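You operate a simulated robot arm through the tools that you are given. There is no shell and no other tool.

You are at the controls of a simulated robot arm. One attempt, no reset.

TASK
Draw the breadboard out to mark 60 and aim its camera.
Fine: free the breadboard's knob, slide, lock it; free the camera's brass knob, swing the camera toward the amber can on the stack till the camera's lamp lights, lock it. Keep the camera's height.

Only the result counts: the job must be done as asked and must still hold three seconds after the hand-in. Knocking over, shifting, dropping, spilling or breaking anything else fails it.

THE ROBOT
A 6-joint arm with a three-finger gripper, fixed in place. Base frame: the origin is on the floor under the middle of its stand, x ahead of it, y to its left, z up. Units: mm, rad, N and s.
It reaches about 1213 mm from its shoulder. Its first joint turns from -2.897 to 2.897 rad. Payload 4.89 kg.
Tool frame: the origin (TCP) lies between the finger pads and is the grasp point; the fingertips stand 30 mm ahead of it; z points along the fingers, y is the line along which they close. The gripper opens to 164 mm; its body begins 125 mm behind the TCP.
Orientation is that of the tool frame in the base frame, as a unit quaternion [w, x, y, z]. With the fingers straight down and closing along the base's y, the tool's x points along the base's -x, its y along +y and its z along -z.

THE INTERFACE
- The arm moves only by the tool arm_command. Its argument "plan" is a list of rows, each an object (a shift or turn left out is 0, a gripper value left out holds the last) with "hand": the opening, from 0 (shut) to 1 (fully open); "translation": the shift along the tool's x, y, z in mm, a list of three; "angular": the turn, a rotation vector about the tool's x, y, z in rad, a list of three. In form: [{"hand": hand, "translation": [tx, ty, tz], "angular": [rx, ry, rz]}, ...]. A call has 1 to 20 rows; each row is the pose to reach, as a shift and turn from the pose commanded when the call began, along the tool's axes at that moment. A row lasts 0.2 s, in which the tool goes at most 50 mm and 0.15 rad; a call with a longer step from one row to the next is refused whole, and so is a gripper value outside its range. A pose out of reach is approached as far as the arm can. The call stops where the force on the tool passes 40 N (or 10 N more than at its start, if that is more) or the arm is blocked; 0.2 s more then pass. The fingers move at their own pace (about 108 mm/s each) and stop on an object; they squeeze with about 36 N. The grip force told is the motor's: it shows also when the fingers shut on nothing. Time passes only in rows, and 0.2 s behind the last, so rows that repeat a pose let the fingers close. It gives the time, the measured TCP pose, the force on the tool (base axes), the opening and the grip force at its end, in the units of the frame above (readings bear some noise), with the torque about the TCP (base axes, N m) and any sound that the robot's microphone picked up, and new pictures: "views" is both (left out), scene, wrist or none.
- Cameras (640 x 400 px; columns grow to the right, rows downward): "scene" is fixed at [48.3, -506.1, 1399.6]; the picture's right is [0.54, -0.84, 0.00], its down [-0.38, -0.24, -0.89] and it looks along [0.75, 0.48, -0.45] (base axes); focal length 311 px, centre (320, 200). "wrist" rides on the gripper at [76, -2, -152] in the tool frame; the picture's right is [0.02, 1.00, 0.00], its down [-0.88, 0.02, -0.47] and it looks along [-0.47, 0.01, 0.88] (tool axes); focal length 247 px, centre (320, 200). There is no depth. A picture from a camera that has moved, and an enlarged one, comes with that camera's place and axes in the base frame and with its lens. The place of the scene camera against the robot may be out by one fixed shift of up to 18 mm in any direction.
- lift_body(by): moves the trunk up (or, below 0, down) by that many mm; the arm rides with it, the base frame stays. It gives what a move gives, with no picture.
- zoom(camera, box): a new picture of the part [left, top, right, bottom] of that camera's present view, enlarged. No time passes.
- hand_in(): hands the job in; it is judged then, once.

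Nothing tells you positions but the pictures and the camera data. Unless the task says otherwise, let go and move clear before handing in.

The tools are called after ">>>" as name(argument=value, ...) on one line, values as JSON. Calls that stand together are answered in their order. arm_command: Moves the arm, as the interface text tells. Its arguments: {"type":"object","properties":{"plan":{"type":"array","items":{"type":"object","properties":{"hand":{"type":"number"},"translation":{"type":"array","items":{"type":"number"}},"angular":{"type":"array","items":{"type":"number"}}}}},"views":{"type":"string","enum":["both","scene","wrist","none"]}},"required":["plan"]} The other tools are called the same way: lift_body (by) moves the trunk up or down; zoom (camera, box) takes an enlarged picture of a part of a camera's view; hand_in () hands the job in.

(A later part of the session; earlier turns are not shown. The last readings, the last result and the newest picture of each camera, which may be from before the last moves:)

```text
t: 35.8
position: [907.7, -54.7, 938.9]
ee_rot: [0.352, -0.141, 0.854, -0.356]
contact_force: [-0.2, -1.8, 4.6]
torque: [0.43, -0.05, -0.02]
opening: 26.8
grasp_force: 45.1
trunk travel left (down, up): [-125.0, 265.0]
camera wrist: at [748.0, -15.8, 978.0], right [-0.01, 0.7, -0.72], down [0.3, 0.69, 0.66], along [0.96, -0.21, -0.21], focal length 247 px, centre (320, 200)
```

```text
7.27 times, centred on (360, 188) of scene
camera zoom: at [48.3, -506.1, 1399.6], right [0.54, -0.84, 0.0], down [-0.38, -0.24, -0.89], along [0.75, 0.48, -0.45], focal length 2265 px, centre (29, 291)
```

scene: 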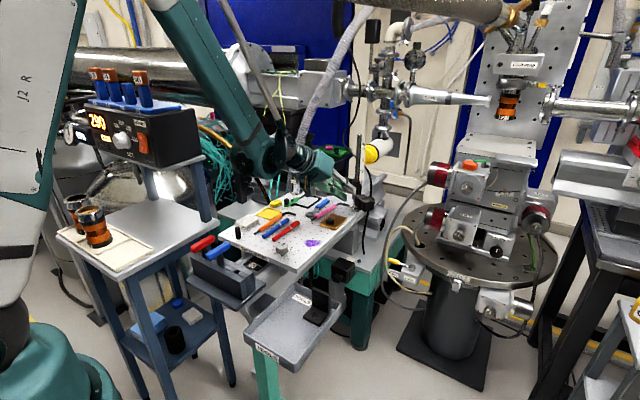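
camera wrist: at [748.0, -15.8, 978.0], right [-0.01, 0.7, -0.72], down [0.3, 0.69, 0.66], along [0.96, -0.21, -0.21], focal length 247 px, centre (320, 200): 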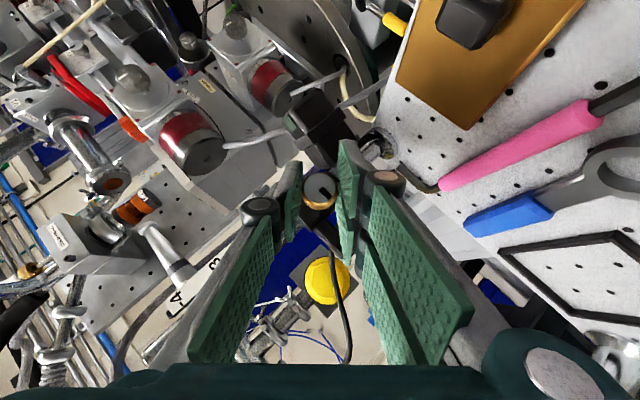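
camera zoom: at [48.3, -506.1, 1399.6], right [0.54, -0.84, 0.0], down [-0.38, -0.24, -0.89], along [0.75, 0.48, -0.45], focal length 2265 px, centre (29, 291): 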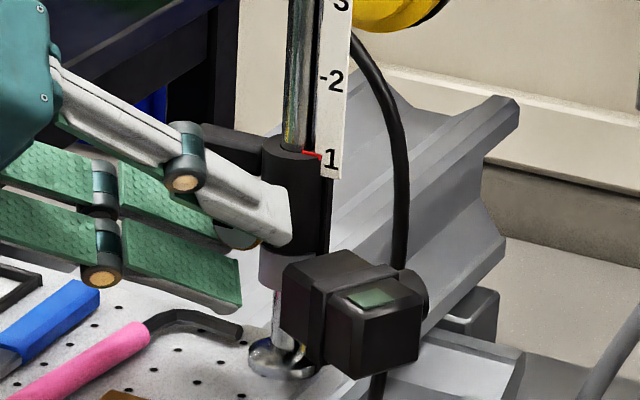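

The knob has turned the full 90° and the pointer is toward +y, so the collar should be free. I'll swing it about the post, clockwise from above, by about 6° first while holding the knob so the height stays put.

>>> arm_command(plan=[{"hand": 0.0, "translation": [-0.95, 1.08, -0.6], "angular": [0.0125, 0.0177, 0.0125]}, {"translation": [-1.92, 2.18, -1.15], "angular": [0.025, 0.0354, 0.025]}, {"translation": [-2.9, 3.25, -1.7], "angular": [0.0375, 0.053, 0.0375]}, {"translation": [-3.93, 4.33, -2.19], "angular": [0.05, 0.0707, 0.05]}, {"translation": [-3.93, 4.33, -2.19], "angular": [0.05, 0.0707, 0.05]}], views="wrist")

>>> zoom(camera="wrist", box=[240, 110, 400, 230])

>>> zoom(camera="scene", box=[335, 160, 385, 215])

```text
t: 36.8
position: [908.0, -51.2, 939.5]
ee_rot: [0.333, -0.1, 0.86, -0.373]
contact_force: [-0.9, -13.7, 4.8]
torque: [0.23, 0.26, 0.25]
opening: 27.7
grasp_force: 45.2
trunk travel left (down, up): [-125.0, 265.0]
stopped in row 5: the force on the tool passed its limit at 41 N (the readings are from after the stop); the commanded pose is now the measured one
camera wrist: at [753.4, 3.2, 979.0], right [0.06, 0.69, -0.72], down [0.36, 0.66, 0.66], along [0.93, -0.3, -0.21], focal length 247 px, centre (320, 200)
```

wrist: 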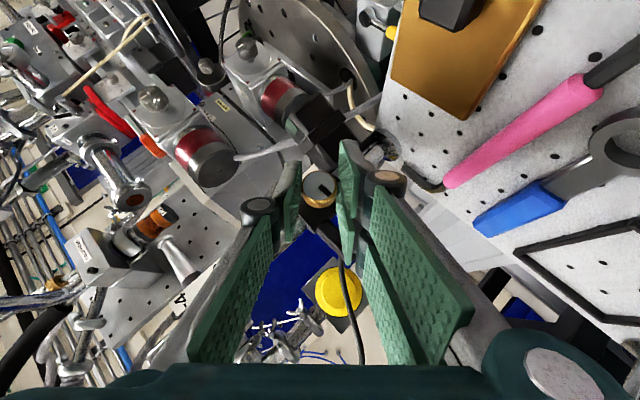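

```text
3.33 times, centred on (320, 170) of wrist
camera zoom: at [753.4, 3.2, 979.0], right [0.06, 0.69, -0.72], down [0.36, 0.66, 0.66], along [0.93, -0.3, -0.21], focal length 823 px, centre (320, 300)
```

zoom: 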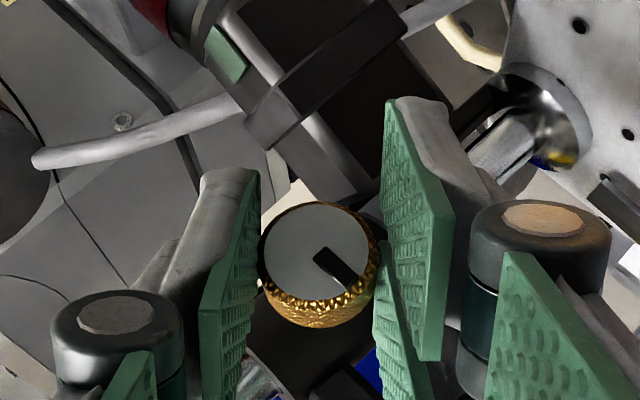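

```text
7.27 times, centred on (360, 188) of scene
camera zoom: at [48.3, -506.1, 1399.6], right [0.54, -0.84, 0.0], down [-0.38, -0.24, -0.89], along [0.75, 0.48, -0.45], focal length 2265 px, centre (29, 291)
```

zoom: 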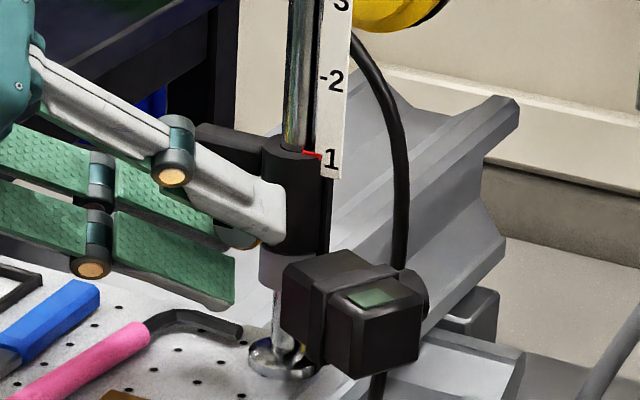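

The camera head didn't move in the scene view, so the collar is still clamped at 90°; the pads just twisted on the knob. I'll undo that yaw and check the knob and arm clearance before turning further.

>>> arm_command(plan=[{"hand": 0.0, "translation": [0.7, -0.7, 0.7], "angular": [-0.017, -0.0236, -0.017]}, {"translation": [1.35, -1.4, 1.4], "angular": [-0.034, -0.047, -0.034]}, {"translation": [2.0, -2.05, 2.1], "angular": [-0.05, -0.0707, -0.05]}, {"translation": [2.0, -2.05, 2.1], "angular": [-0.05, -0.0707, -0.05]}], views="both")

>>> zoom(camera="scene", box=[180, 110, 400, 260])

>>> zoom(camera="wrist", box=[280, 150, 360, 220])

```text
t: 37.8
position: [907.0, -54.6, 939.4]
ee_rot: [0.352, -0.143, 0.854, -0.355]
contact_force: [-3.9, -10.0, 21.0]
torque: [-0.04, -0.42, -0.34]
opening: 27.1
grasp_force: 45.4
trunk travel left (down, up): [-125.0, 265.0]
camera wrist: at [747.7, -15.3, 978.6], right [-0.01, 0.7, -0.72], down [0.29, 0.69, 0.66], along [0.96, -0.21, -0.21], focal length 247 px, centre (320, 200)
```

scene: 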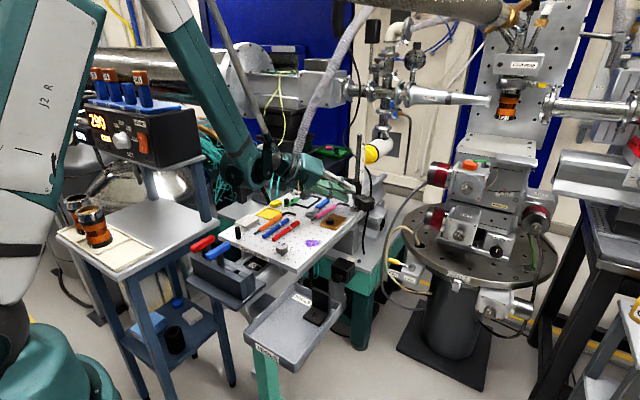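
wrist: 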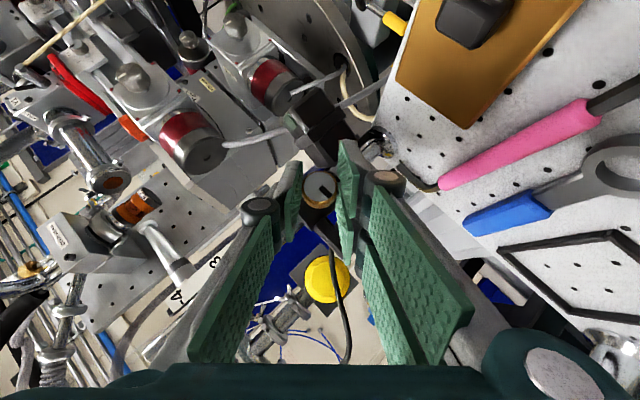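

```text
2.67 times, centred on (290, 185) of scene
camera zoom: at [48.3, -506.1, 1399.6], right [0.54, -0.84, 0.0], down [-0.38, -0.24, -0.89], along [0.75, 0.48, -0.45], focal length 830 px, centre (400, 240)
```

zoom: 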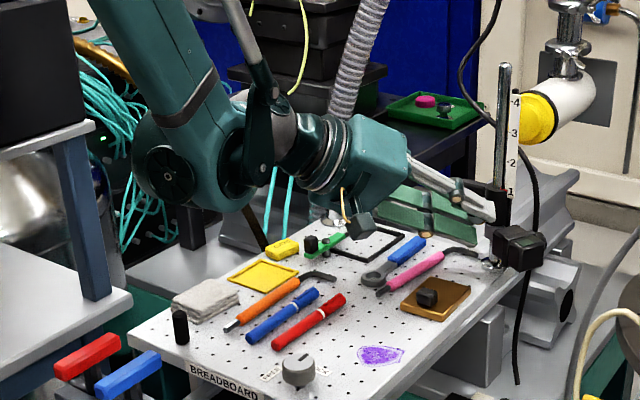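

```text
5.71 times, centred on (320, 185) of wrist
camera zoom: at [747.7, -15.3, 978.6], right [-0.01, 0.7, -0.72], down [0.29, 0.69, 0.66], along [0.96, -0.21, -0.21], focal length 1411 px, centre (320, 286)
```

zoom: 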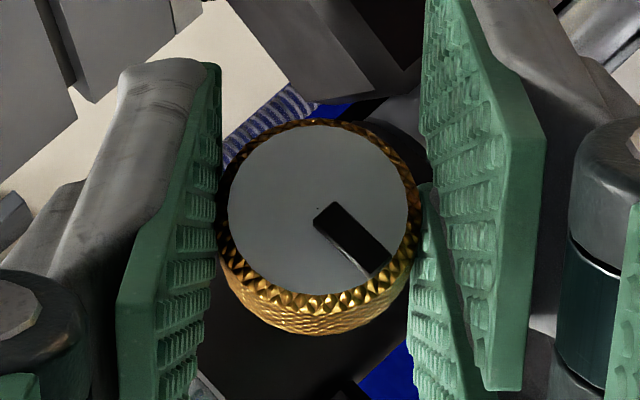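

>>> arm_command(plan=[{"hand": 0.0, "translation": [0.03, 0.99, 0.03], "angular": [0.0707, 0, -0.0707]}, {"translation": [0.14, 1.97, 0.14], "angular": [0.1414, 0, -0.1414]}, {"translation": [0.14, 1.97, 0.14], "angular": [0.1414, 0, -0.1414]}], views="both")

>>> zoom(camera="wrist", box=[280, 150, 360, 220])

>>> zoom(camera="scene", box=[180, 110, 400, 260])

```text
t: 38.6
position: [908.0, -52.6, 938.0]
ee_rot: [0.334, -0.177, 0.815, -0.439]
contact_force: [-9.6, -23.1, -0.8]
torque: [0.22, 0.2, -0.98]
opening: 26.9
grasp_force: 45.3
trunk travel left (down, up): [-125.0, 265.0]
camera wrist: at [748.4, -8.2, 968.4], right [-0.01, 0.54, -0.84], down [0.3, 0.81, 0.51], along [0.95, -0.25, -0.17], focal length 247 px, centre (320, 200)
```

scene: 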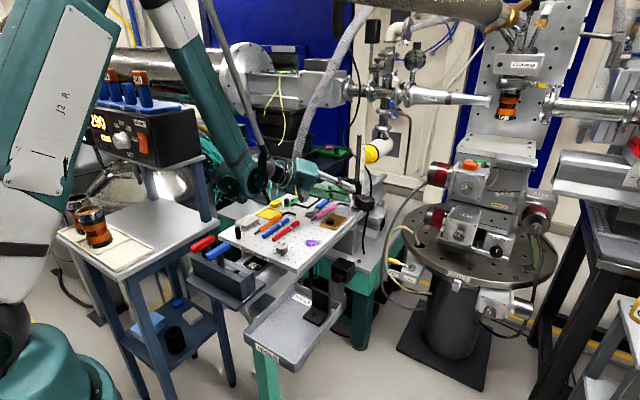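
wrist: 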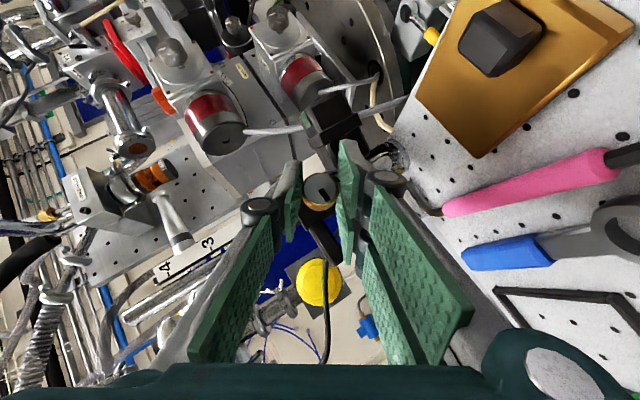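

```text
5.71 times, centred on (320, 185) of wrist
camera zoom: at [748.4, -8.2, 968.4], right [-0.01, 0.54, -0.84], down [0.3, 0.81, 0.51], along [0.95, -0.25, -0.17], focal length 1411 px, centre (320, 286)
```

zoom: 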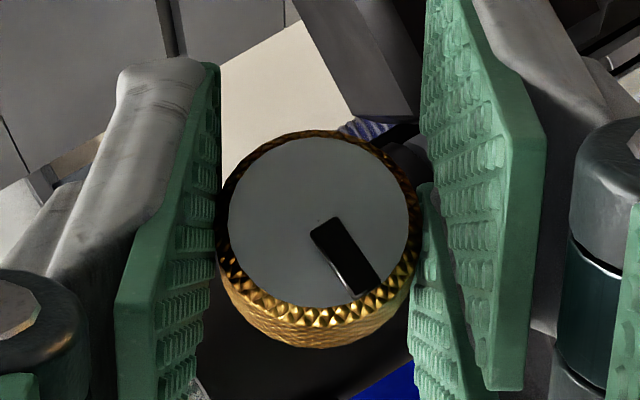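

```text
2.67 times, centred on (290, 185) of scene
camera zoom: at [48.3, -506.1, 1399.6], right [0.54, -0.84, 0.0], down [-0.38, -0.24, -0.89], along [0.75, 0.48, -0.45], focal length 830 px, centre (400, 240)
```

zoom: 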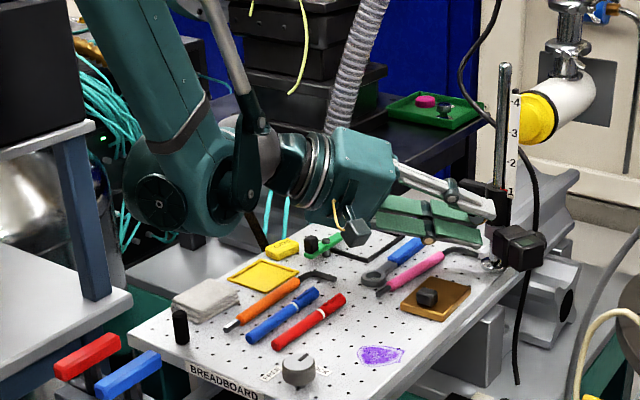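

The knob hit its stop with the pointer at +y, so it should be at FREE, but the clockwise push did nothing. I'll test gently in the other swing direction to see whether the collar is free at all.

>>> arm_command(plan=[{"hand": 0.0, "translation": [0.86, -0.68, 0.6], "angular": [-0.0078, -0.0167, -0.0078]}, {"translation": [1.73, -1.37, 1.19], "angular": [-0.0157, -0.0333, -0.0157]}, {"translation": [2.59, -2.05, 1.78], "angular": [-0.0235, -0.05, -0.0235]}, {"translation": [2.59, -2.05, 1.78], "angular": [-0.0235, -0.05, -0.0235]}], views="scene")

>>> zoom(camera="scene", box=[335, 160, 385, 215])

```text
t: 39.6
position: [908.8, -55.5, 938.5]
ee_rot: [0.348, -0.202, 0.809, -0.428]
contact_force: [1.5, -11.9, 3.4]
torque: [0.03, -0.33, -0.43]
opening: 27.4
grasp_force: 44.7
trunk travel left (down, up): [-125.0, 265.0]
```

scene: 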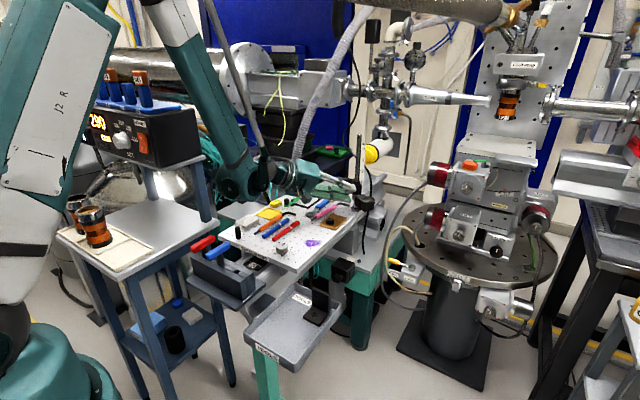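

```text
7.27 times, centred on (360, 188) of scene
camera zoom: at [48.3, -506.1, 1399.6], right [0.54, -0.84, 0.0], down [-0.38, -0.24, -0.89], along [0.75, 0.48, -0.45], focal length 2265 px, centre (29, 291)
```

zoom: 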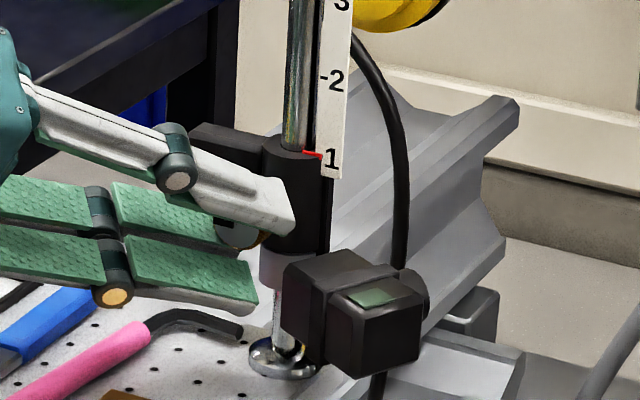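

>>> arm_command(plan=[{"hand": 0.0, "translation": [0.86, -0.68, 0.6], "angular": [-0.0078, -0.0167, -0.0078]}, {"translation": [1.73, -1.37, 1.19], "angular": [-0.0157, -0.0333, -0.0157]}, {"translation": [2.59, -2.05, 1.78], "angular": [-0.0235, -0.05, -0.0235]}, {"translation": [3.45, -2.73, 2.37], "angular": [-0.0313, -0.0667, -0.0313]}, {"translation": [4.3, -3.4, 2.96], "angular": [-0.039, -0.083, -0.039]}, {"translation": [4.3, -3.4, 2.96], "angular": [-0.039, -0.083, -0.039]}], views="both")

>>> zoom(camera="scene", box=[335, 160, 385, 215])

>>> zoom(camera="wrist", box=[280, 150, 360, 220])

```text
t: 41.0
position: [906.6, -58.7, 937.7]
ee_rot: [0.37, -0.243, 0.797, -0.41]
contact_force: [-2.1, 14.5, -5.9]
torque: [0.03, -0.4, 0.0]
opening: 27.7
grasp_force: 44.7
trunk travel left (down, up): [-125.0, 265.0]
stopped in row 6: the force on the tool passed its limit at 41 N (the readings are from after the stop); the commanded pose is now the measured one
camera wrist: at [742.7, -40.4, 968.3], right [-0.1, 0.53, -0.84], down [0.16, 0.84, 0.51], along [0.98, -0.08, -0.17], focal length 247 px, centre (320, 200)
```

scene: 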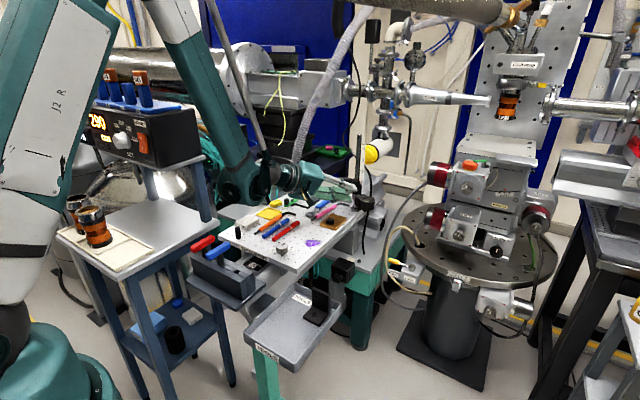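
wrist: 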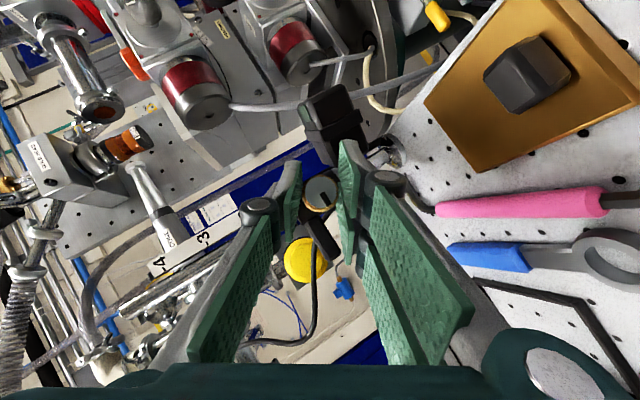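

```text
7.27 times, centred on (360, 188) of scene
camera zoom: at [48.3, -506.1, 1399.6], right [0.54, -0.84, 0.0], down [-0.38, -0.24, -0.89], along [0.75, 0.48, -0.45], focal length 2265 px, centre (29, 291)
```

zoom: 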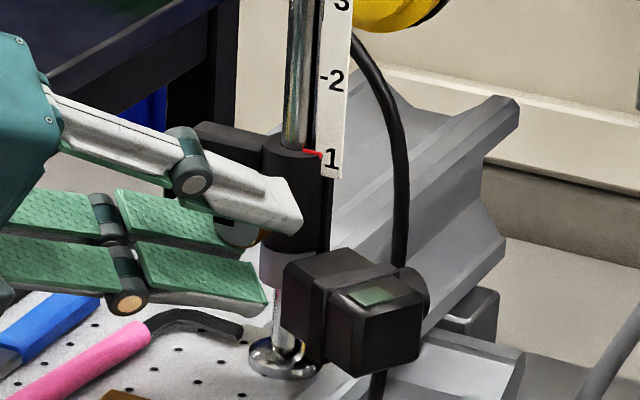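

```text
5.71 times, centred on (320, 185) of wrist
camera zoom: at [742.7, -40.4, 968.3], right [-0.1, 0.53, -0.84], down [0.16, 0.84, 0.51], along [0.98, -0.08, -0.17], focal length 1411 px, centre (320, 286)
```

zoom: 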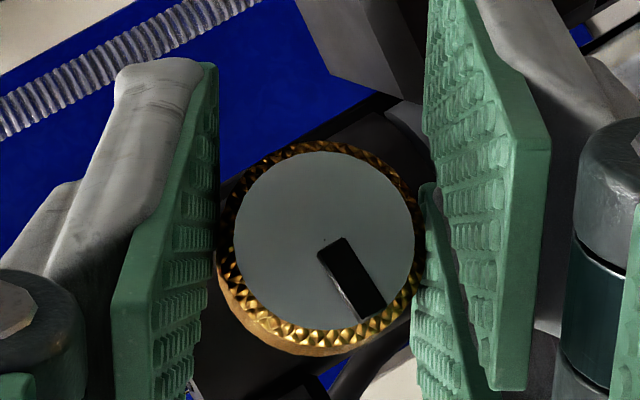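

The collar hasn't moved in either direction even with about 40 N at the knob. I'll look closely at the collar, the knob and the index before changing approach.

>>> zoom(camera="scene", box=[345, 165, 377, 195])

>>> zoom(camera="wrist", box=[270, 80, 430, 210])

>>> zoom(camera="wrist", box=[280, 180, 360, 270])

```text
13.33 times, centred on (361, 180) of scene
camera zoom: at [48.3, -506.1, 1399.6], right [0.54, -0.84, 0.0], down [-0.38, -0.24, -0.89], along [0.75, 0.48, -0.45], focal length 4152 px, centre (-227, 467)
```

zoom: 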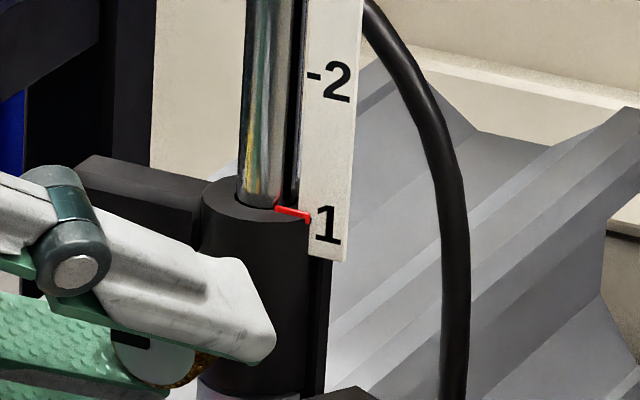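

```text
3.08 times, centred on (350, 145) of wrist
camera zoom: at [742.7, -40.4, 968.3], right [-0.1, 0.53, -0.84], down [0.16, 0.84, 0.51], along [0.98, -0.08, -0.17], focal length 760 px, centre (228, 369)
```

zoom: 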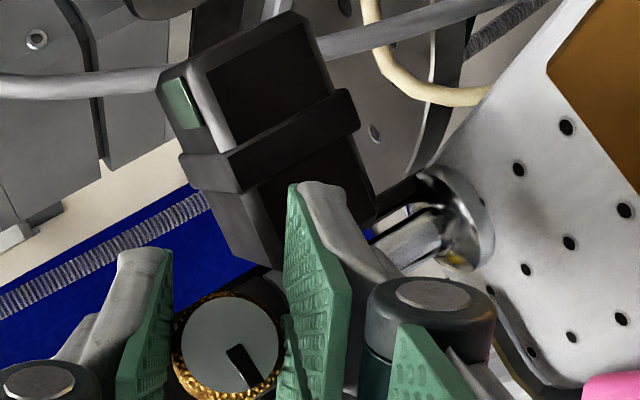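

```text
4.44 times, centred on (320, 225) of wrist
camera zoom: at [742.7, -40.4, 968.3], right [-0.1, 0.53, -0.84], down [0.16, 0.84, 0.51], along [0.98, -0.08, -0.17], focal length 1098 px, centre (320, 89)
```

zoom: 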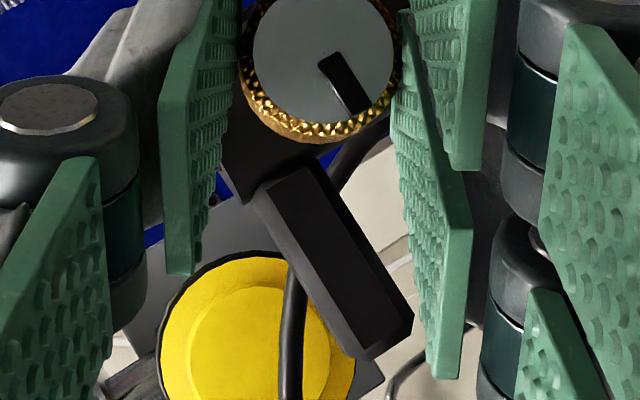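

The pointer reads +y at its end stop, so the collar should be free and is probably just stiff, and the knob gives little leverage. The black grip bar on the collar is the better handle. I'll release the knob, back off, and unroll the hand.

>>> arm_command(plan=[{"hand": 0.32, "translation": [0, 0, 0]}, {"translation": [0, 0, 0]}, {"translation": [0, 0, -12]}, {"translation": [0, 0, -30]}, {"translation": [0, 0, -48]}, {"translation": [0, 0, -48]}], views="both")

>>> zoom(camera="scene", box=[335, 160, 385, 215])

>>> zoom(camera="wrist", box=[260, 100, 400, 220])

```text
t: 42.4
position: [869.5, -37.2, 957.0]
ee_rot: [0.37, -0.244, 0.798, -0.409]
contact_force: [0.2, -0.6, -0.9]
torque: [0.01, -0.01, 0.06]
opening: 52.4
grasp_force: 0.1
trunk travel left (down, up): [-125.0, 265.0]
camera wrist: at [704.4, -18.9, 987.8], right [-0.1, 0.53, -0.84], down [0.16, 0.84, 0.51], along [0.98, -0.09, -0.17], focal length 247 px, centre (320, 200)
```

scene: 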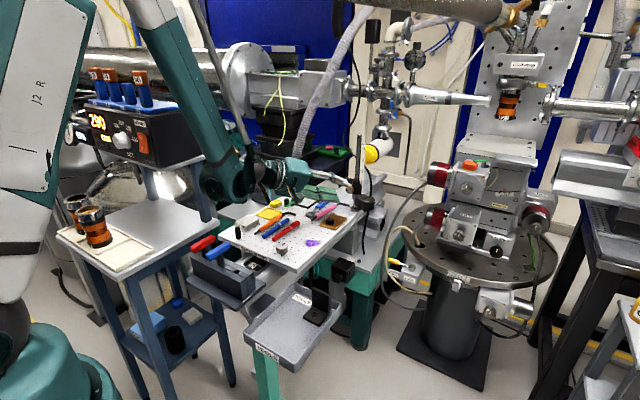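
wrist: 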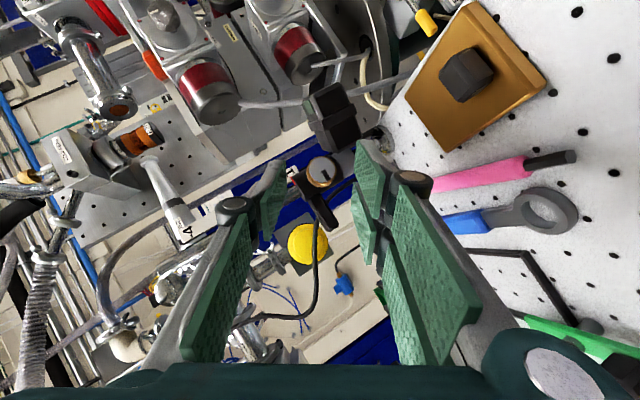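

```text
7.27 times, centred on (360, 188) of scene
camera zoom: at [48.3, -506.1, 1399.6], right [0.54, -0.84, 0.0], down [-0.38, -0.24, -0.89], along [0.75, 0.48, -0.45], focal length 2265 px, centre (29, 291)
```

zoom: 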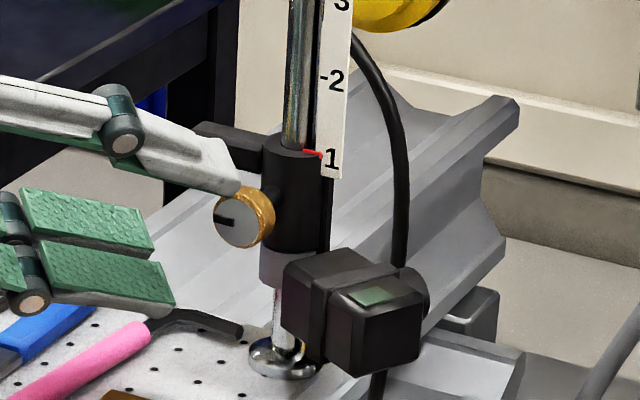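

```text
3.33 times, centred on (330, 160) of wrist
camera zoom: at [704.4, -18.9, 987.8], right [-0.1, 0.53, -0.84], down [0.16, 0.84, 0.51], along [0.98, -0.09, -0.17], focal length 823 px, centre (287, 333)
```

zoom: 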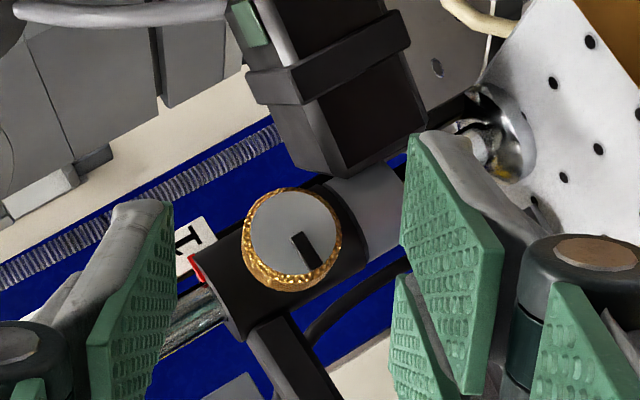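

>>> arm_command(plan=[{"hand": 0.4, "translation": [-10, -12, -20], "angular": [-0.09, 0.08, 0.05]}, {"translation": [-18, -22, -32], "angular": [-0.19, 0.17, 0.11]}, {"translation": [-26, -31, -42], "angular": [-0.29, 0.26, 0.17]}, {"translation": [-34, -40, -52], "angular": [-0.39, 0.35, 0.23]}, {"translation": [-42, -49, -60], "angular": [-0.49, 0.442, 0.29]}, {"translation": [-48, -57, -67], "angular": [-0.588, 0.53, 0.349]}, {"translation": [-53.8, -63.9, -73.3], "angular": [-0.686, 0.619, 0.407]}, {"translation": [-53.8, -63.9, -73.3], "angular": [-0.784, 0.707, 0.465]}, {"translation": [-53.8, -63.9, -73.3], "angular": [-0.882, 0.796, 0.523]}, {"translation": [-53.8, -63.9, -73.3], "angular": [-0.882, 0.796, 0.523]}], views="both")

>>> zoom(camera="scene", box=[345, 165, 385, 215])

>>> zoom(camera="wrist", box=[200, 200, 360, 360])

```text
t: 44.6
position: [849.9, -0.4, 1057.8]
ee_rot: [-0.002, 0.002, 1.0, 0.002]
contact_force: [0.2, -0.5, 0.2]
torque: [0.0, 0.09, -0.01]
opening: 65.4
grasp_force: 0.0
trunk travel left (down, up): [-125.0, 265.0]
camera wrist: at [775.4, -2.3, 1211.2], right [-0.02, 1.0, 0.0], down [0.88, 0.02, 0.47], along [0.47, 0.01, -0.88], focal length 247 px, centre (320, 200)
```

scene: 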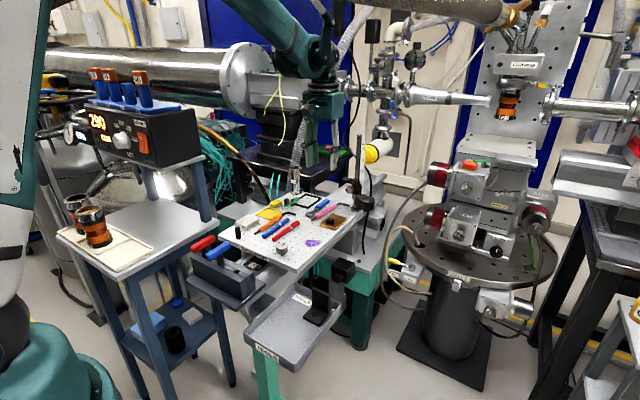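
wrist: 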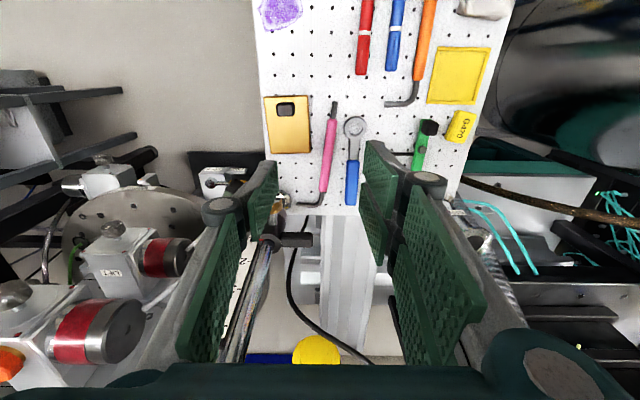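

```text
8.00 times, centred on (365, 190) of scene
camera zoom: at [48.3, -506.1, 1399.6], right [0.54, -0.84, 0.0], down [-0.38, -0.24, -0.89], along [0.75, 0.48, -0.45], focal length 2491 px, centre (-40, 280)
```

zoom: 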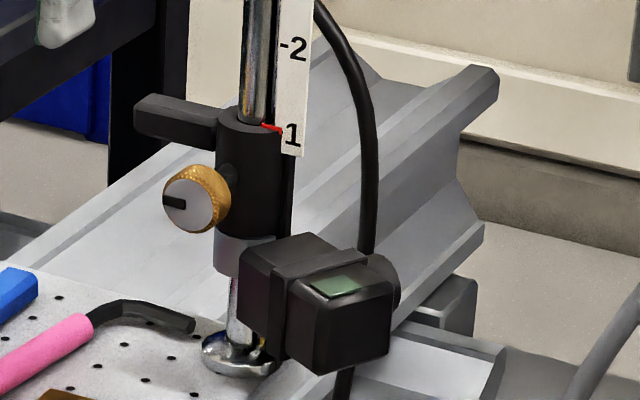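

```text
2.50 times, centred on (280, 280) of wrist
camera zoom: at [775.4, -2.3, 1211.2], right [-0.02, 1.0, 0.0], down [0.88, 0.02, 0.47], along [0.47, 0.01, -0.88], focal length 617 px, centre (420, 0)
```

zoom: 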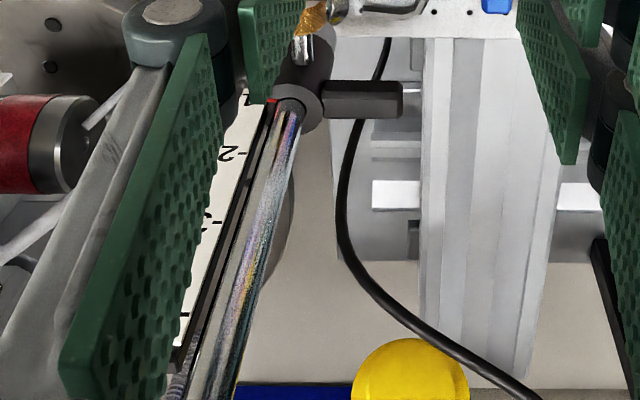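

>>> zoom(camera="wrist", box=[265, 190, 325, 260])

>>> zoom(camera="scene", box=[348, 172, 372, 192])

```text
5.71 times, centred on (295, 225) of wrist
camera zoom: at [775.4, -2.3, 1211.2], right [-0.02, 1.0, 0.0], down [0.88, 0.02, 0.47], along [0.47, 0.01, -0.88], focal length 1411 px, centre (463, 57)
```

zoom: 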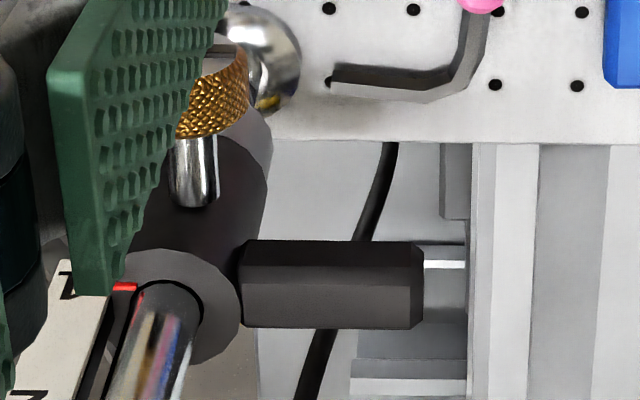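

```text
16.00 times, centred on (360, 182) of scene
camera zoom: at [48.3, -506.1, 1399.6], right [0.54, -0.84, 0.0], down [-0.38, -0.24, -0.89], along [0.75, 0.48, -0.45], focal length 4983 px, centre (-320, 488)
```

zoom: 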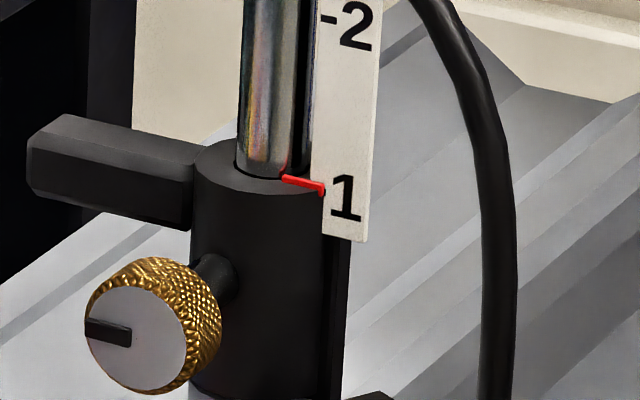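

From this view the bar is a 14 × 15 mm block running from about y=-50 to -7 at x≈978, z≈935–950, and the post axis is near (976, -63). I'll re-orient to grip the bar from above, leaning to the +y side so the palm stays clear of the post, with the fingers closing along x.

>>> arm_command(plan=[{"hand": 0.4, "translation": [-5, 10, -10], "angular": [0.0342, -0.0342, 0.1276]}, {"translation": [-12, 20, -20], "angular": [0.0684, -0.0684, 0.2553]}, {"translation": [-22, 32, -25], "angular": [0.1026, -0.1026, 0.3829]}, {"translation": [-35, 45, -25], "angular": [0.1368, -0.1368, 0.5105]}, {"translation": [-48, 55, -25], "angular": [0.171, -0.171, 0.6382]}, {"translation": [-61, 60, -22], "angular": [0.2052, -0.2052, 0.7658]}, {"translation": [-74, 60, -18], "angular": [0.2394, -0.2394, 0.8934]}, {"translation": [-87, 57, -10], "angular": [0.2736, -0.2736, 1.0211]}, {"translation": [-100, 52, -2], "angular": [0.3078, -0.3078, 1.1487]}, {"translation": [-111, 47, 6], "angular": [0.342, -0.342, 1.2763]}, {"translation": [-120, 43, 14], "angular": [0.3762, -0.3762, 1.404]}, {"translation": [-128, 39.4, 21.8], "angular": [0.4104, -0.4104, 1.5316]}, {"translation": [-128, 39.4, 21.8], "angular": [0.4104, -0.4104, 1.5316]}], views="both")

>>> zoom(camera="wrist", box=[240, 110, 400, 230])

>>> zoom(camera="scene", box=[310, 90, 420, 220])

```text
t: 47.4
position: [979.7, 38.2, 1036.8]
ee_rot: [0.182, 0.683, 0.683, -0.183]
contact_force: [1.0, 0.3, 0.3]
torque: [0.01, 0.03, -0.02]
opening: 65.5
grasp_force: 0.0
trunk travel left (down, up): [-125.0, 265.0]
camera wrist: at [980.2, 180.2, 1131.5], right [1.0, 0.02, -0.01], down [0.02, -0.53, 0.85], along [0.01, -0.85, -0.53], focal length 247 px, centre (320, 200)
```

scene: 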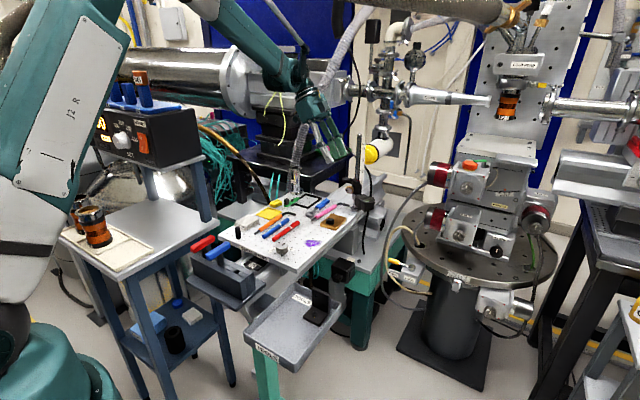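
wrist: 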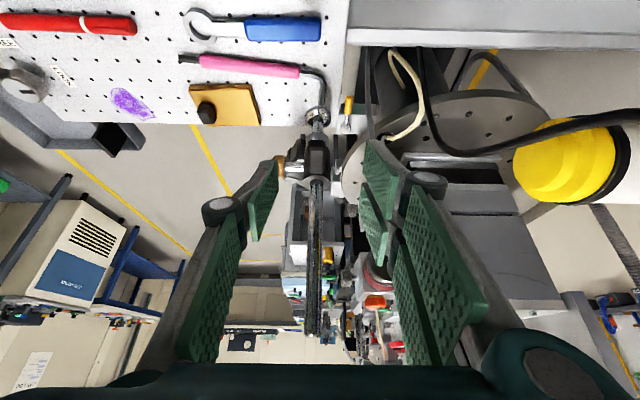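

```text
3.33 times, centred on (320, 170) of wrist
camera zoom: at [980.2, 180.2, 1131.5], right [1.0, 0.02, -0.01], down [0.02, -0.53, 0.85], along [0.01, -0.85, -0.53], focal length 823 px, centre (320, 300)
```

zoom: 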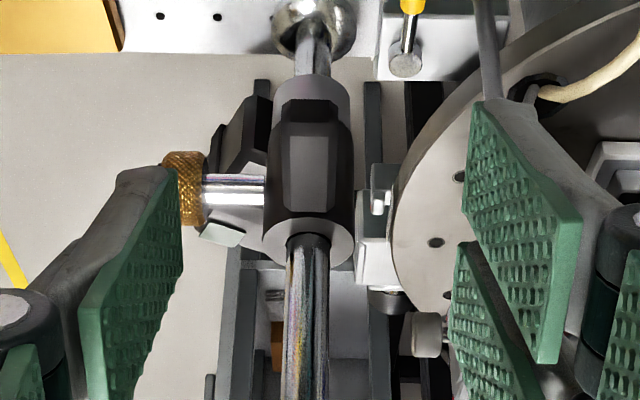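

```text
3.08 times, centred on (365, 155) of scene
camera zoom: at [48.3, -506.1, 1399.6], right [0.54, -0.84, 0.0], down [-0.38, -0.24, -0.89], along [0.75, 0.48, -0.45], focal length 958 px, centre (182, 338)
```

zoom: 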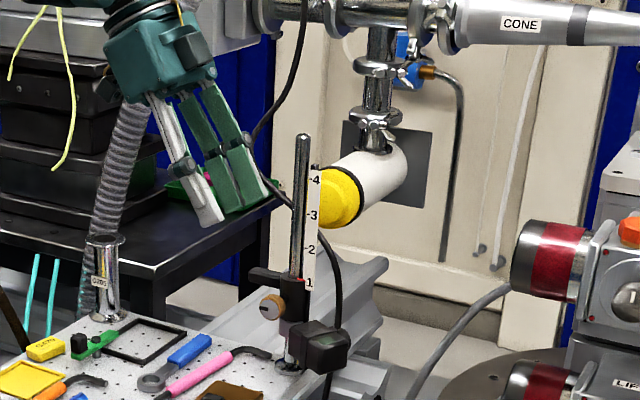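

The bar is now framed between the fingers: its centre is at x≈979, z≈947, and the collar top is at about 954. I'll lower onto it along the tool axis.

>>> arm_command(plan=[{"hand": 0.4, "translation": [-0.3, -0.3, 25]}, {"translation": [-0.6, -0.5, 50]}, {"translation": [-1.0, -0.7, 72]}, {"translation": [-1.2, -0.7, 86.4]}, {"translation": [-1.2, -0.7, 86.4]}], views="both")

>>> zoom(camera="wrist", box=[240, 110, 400, 230])

>>> zoom(camera="scene", box=[335, 150, 395, 220])

```text
t: 48.6
position: [976.5, -6.3, 963.4]
ee_rot: [0.181, 0.684, 0.683, -0.184]
contact_force: [0.6, 0.1, 0.1]
torque: [-0.01, 0.0, 0.05]
opening: 65.8
grasp_force: 0.0
trunk travel left (down, up): [-125.0, 265.0]
camera wrist: at [977.7, 136.7, 1057.4], right [1.0, 0.02, -0.01], down [0.02, -0.53, 0.85], along [0.01, -0.85, -0.53], focal length 247 px, centre (320, 200)
```

scene: 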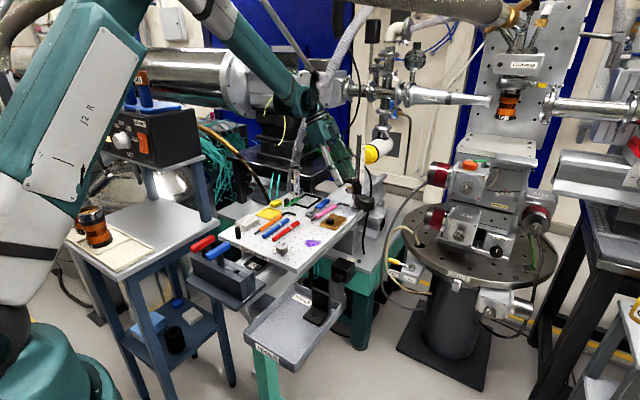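
wrist: 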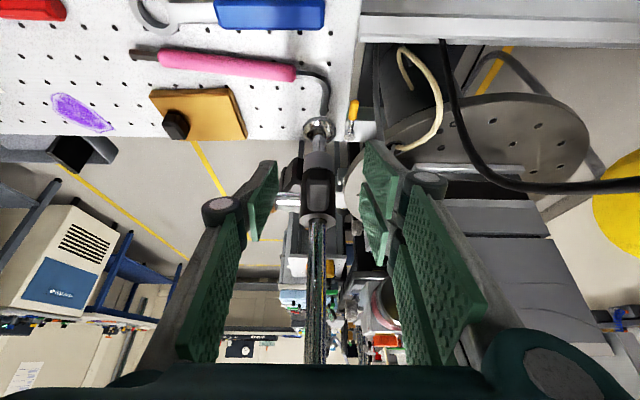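

```text
3.33 times, centred on (320, 170) of wrist
camera zoom: at [977.7, 136.7, 1057.4], right [1.0, 0.02, -0.01], down [0.02, -0.53, 0.85], along [0.01, -0.85, -0.53], focal length 823 px, centre (320, 300)
```

zoom: 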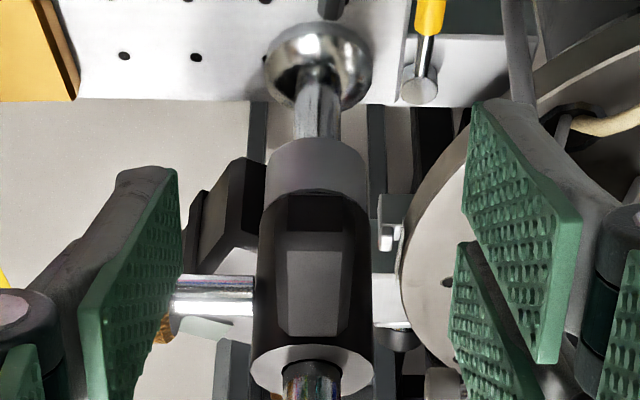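

```text
5.71 times, centred on (365, 185) of scene
camera zoom: at [48.3, -506.1, 1399.6], right [0.54, -0.84, 0.0], down [-0.38, -0.24, -0.89], along [0.75, 0.48, -0.45], focal length 1780 px, centre (63, 286)
```

zoom: 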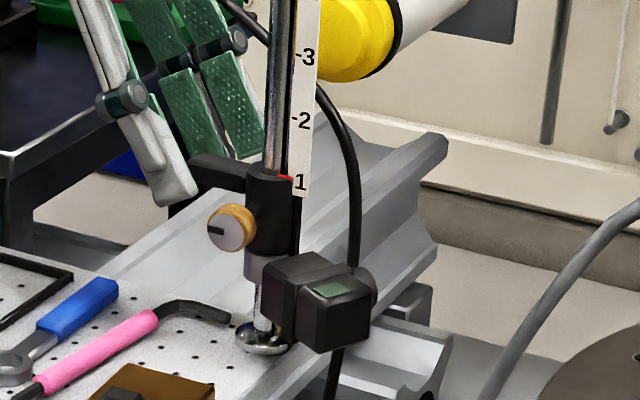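

>>> arm_command(plan=[{"hand": 0.0, "translation": [0, 0, 0]}, {"translation": [0, 0, 0]}, {"translation": [0, 0, 0]}], views="wrist")

>>> zoom(camera="wrist", box=[240, 110, 400, 230])

>>> zoom(camera="scene", box=[335, 150, 395, 220])

```text
t: 49.4
position: [975.7, -5.4, 963.6]
ee_rot: [0.18, 0.684, 0.683, -0.184]
contact_force: [-23.2, -1.4, -9.7]
torque: [0.31, 0.68, -0.22]
opening: 17.6
grasp_force: 44.4
trunk travel left (down, up): [-125.0, 265.0]
camera wrist: at [976.7, 136.7, 1057.7], right [1.0, 0.02, -0.01], down [0.02, -0.53, 0.85], along [0.01, -0.85, -0.53], focal length 247 px, centre (320, 200)
```

wrist: 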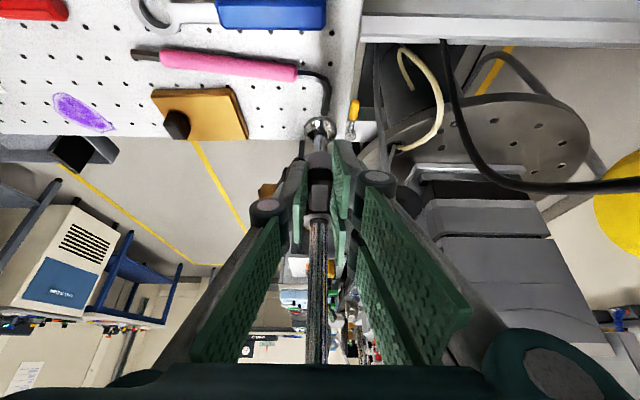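

```text
3.33 times, centred on (320, 170) of wrist
camera zoom: at [976.7, 136.7, 1057.7], right [1.0, 0.02, -0.01], down [0.02, -0.53, 0.85], along [0.01, -0.85, -0.53], focal length 823 px, centre (320, 300)
```

zoom: 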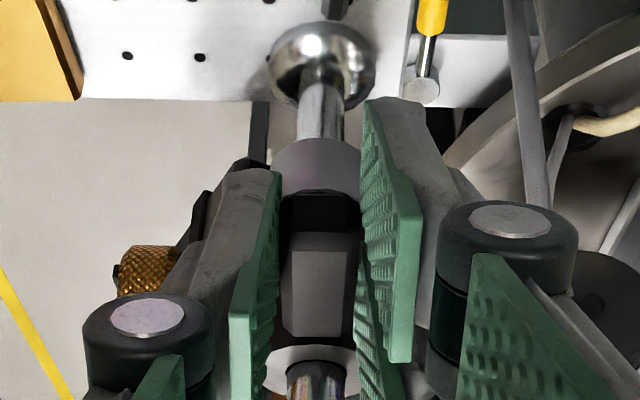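

```text
5.71 times, centred on (365, 185) of scene
camera zoom: at [48.3, -506.1, 1399.6], right [0.54, -0.84, 0.0], down [-0.38, -0.24, -0.89], along [0.75, 0.48, -0.45], focal length 1780 px, centre (63, 286)
```

zoom: 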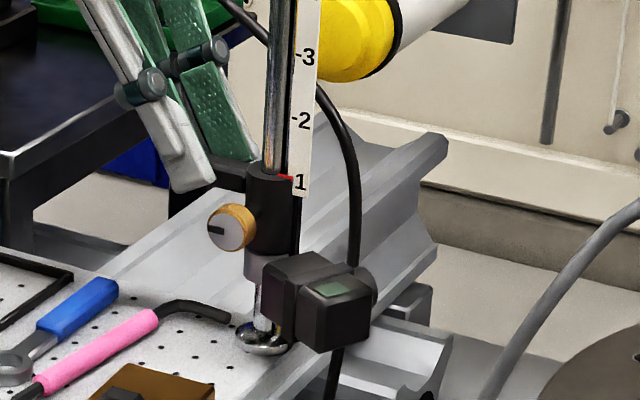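

The bar is gripped firmly. I'll swing it clockwise from above about the post axis in small steps.

>>> arm_command(plan=[{"hand": 0.0, "translation": [0, 1.2, 0], "angular": [0.01, 0, 0.0173]}, {"translation": [0, 2.3, 0], "angular": [0.02, 0, 0.0346]}, {"translation": [0, 3.5, 0], "angular": [0.03, 0, 0.052]}, {"translation": [0, 4.6, 0], "angular": [0.04, 0, 0.0693]}, {"translation": [-0.1, 5.8, 0], "angular": [0.05, 0, 0.0866]}, {"translation": [-0.1, 5.8, 0], "angular": [0.05, 0, 0.0866]}], views="wrist")

>>> zoom(camera="scene", box=[335, 150, 395, 220])

>>> zoom(camera="wrist", box=[240, 110, 400, 230])

```text
t: 49.9
position: [975.4, -6.3, 963.0]
ee_rot: [0.178, 0.691, 0.675, -0.187]
contact_force: [-13.2, -0.7, 0.9]
torque: [-0.2, 0.99, 1.25]
opening: 18.3
grasp_force: 44.9
trunk travel left (down, up): [-125.0, 265.0]
stopped in row 2: the force on the tool passed its limit at 43 N (the readings are from after the stop); the commanded pose is now the measured one
camera wrist: at [980.8, 136.6, 1057.7], right [1.0, -0.01, -0.02], down [0.01, -0.53, 0.85], along [-0.02, -0.85, -0.53], focal length 247 px, centre (320, 200)
```

wrist: 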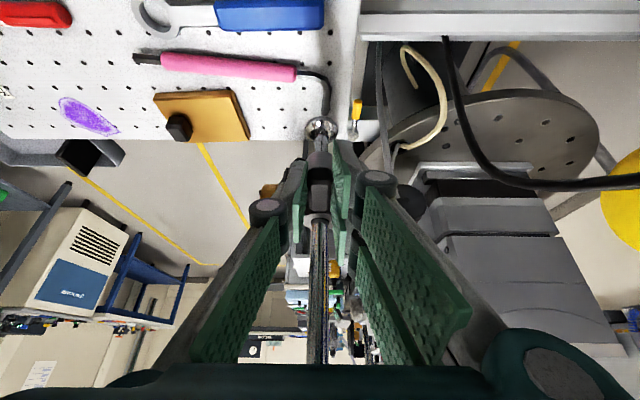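

```text
5.71 times, centred on (365, 185) of scene
camera zoom: at [48.3, -506.1, 1399.6], right [0.54, -0.84, 0.0], down [-0.38, -0.24, -0.89], along [0.75, 0.48, -0.45], focal length 1780 px, centre (63, 286)
```

zoom: 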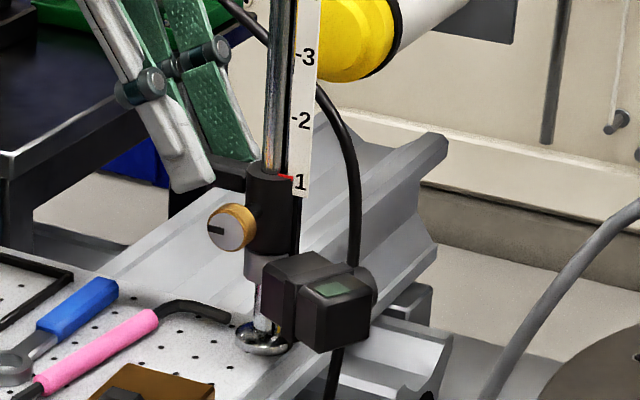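

```text
3.33 times, centred on (320, 170) of wrist
camera zoom: at [980.8, 136.6, 1057.7], right [1.0, -0.01, -0.02], down [0.01, -0.53, 0.85], along [-0.02, -0.85, -0.53], focal length 823 px, centre (320, 300)
```

zoom: 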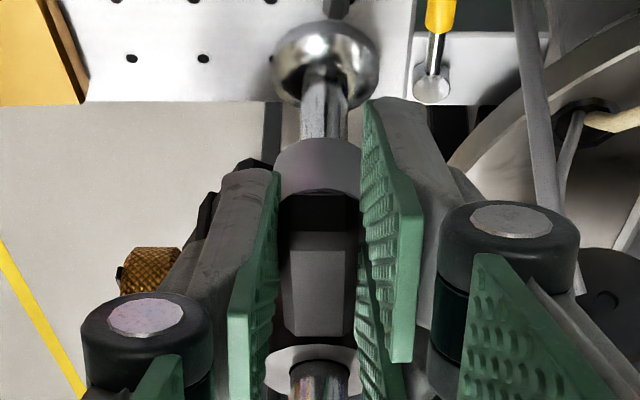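

The collar still didn't move with 43 N at the bar. While I'm here, I'll test the opposite direction at the bar, staying within the force limit.

>>> arm_command(plan=[{"hand": 0.0, "translation": [0, -1.2, 0], "angular": [-0.01, 0, -0.0173]}, {"translation": [0, -2.3, 0], "angular": [-0.02, 0, -0.0346]}, {"translation": [0, -3.5, 0], "angular": [-0.03, 0, -0.052]}, {"translation": [0, -4.6, 0], "angular": [-0.04, 0, -0.0693]}, {"translation": [0, -5.8, 0], "angular": [-0.05, 0, -0.0866]}, {"translation": [0, -7, 0], "angular": [-0.06, 0, -0.104]}, {"translation": [0, -7, 0], "angular": [-0.06, 0, -0.104]}], views="wrist")

>>> zoom(camera="scene", box=[335, 150, 395, 220])

>>> zoom(camera="wrist", box=[240, 110, 400, 230])

```text
t: 51.3
position: [973.7, -5.1, 963.8]
ee_rot: [0.188, 0.655, 0.711, -0.175]
contact_force: [11.7, -0.5, -5.6]
torque: [0.31, -0.56, -0.81]
opening: 19.1
grasp_force: 44.6
trunk travel left (down, up): [-125.0, 265.0]
stopped in row 6: the force on the tool passed its limit at 43 N (the readings are from after the stop); the commanded pose is now the measured one
camera wrist: at [962.0, 135.7, 1056.7], right [0.99, 0.1, -0.01], down [0.06, -0.53, 0.85], along [0.08, -0.84, -0.53], focal length 247 px, centre (320, 200)
```

wrist: 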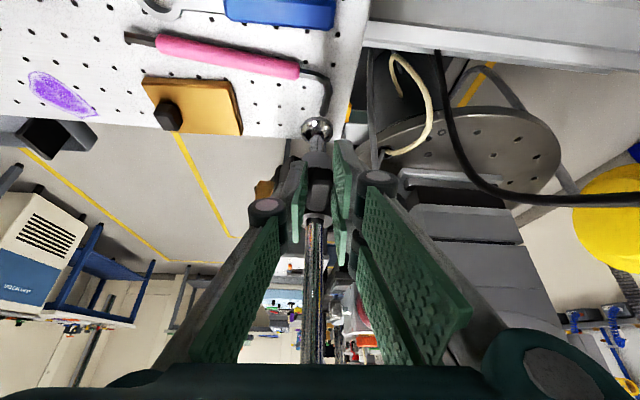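

```text
5.71 times, centred on (365, 185) of scene
camera zoom: at [48.3, -506.1, 1399.6], right [0.54, -0.84, 0.0], down [-0.38, -0.24, -0.89], along [0.75, 0.48, -0.45], focal length 1780 px, centre (63, 286)
```

zoom: 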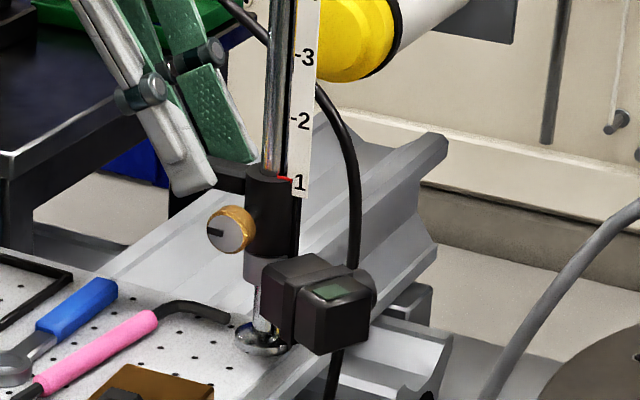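

```text
3.33 times, centred on (320, 170) of wrist
camera zoom: at [962.0, 135.7, 1056.7], right [0.99, 0.1, -0.01], down [0.06, -0.53, 0.85], along [0.08, -0.84, -0.53], focal length 823 px, centre (320, 300)
```

zoom: 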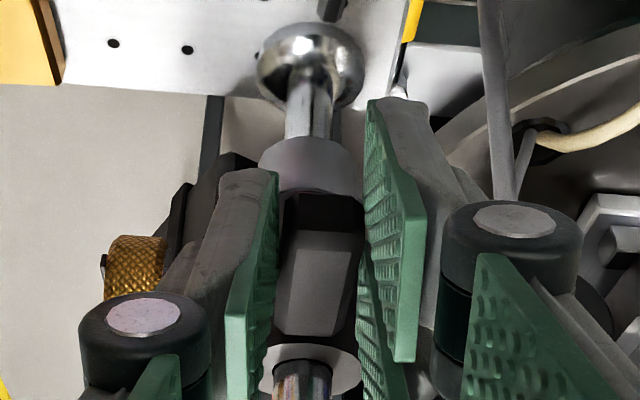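

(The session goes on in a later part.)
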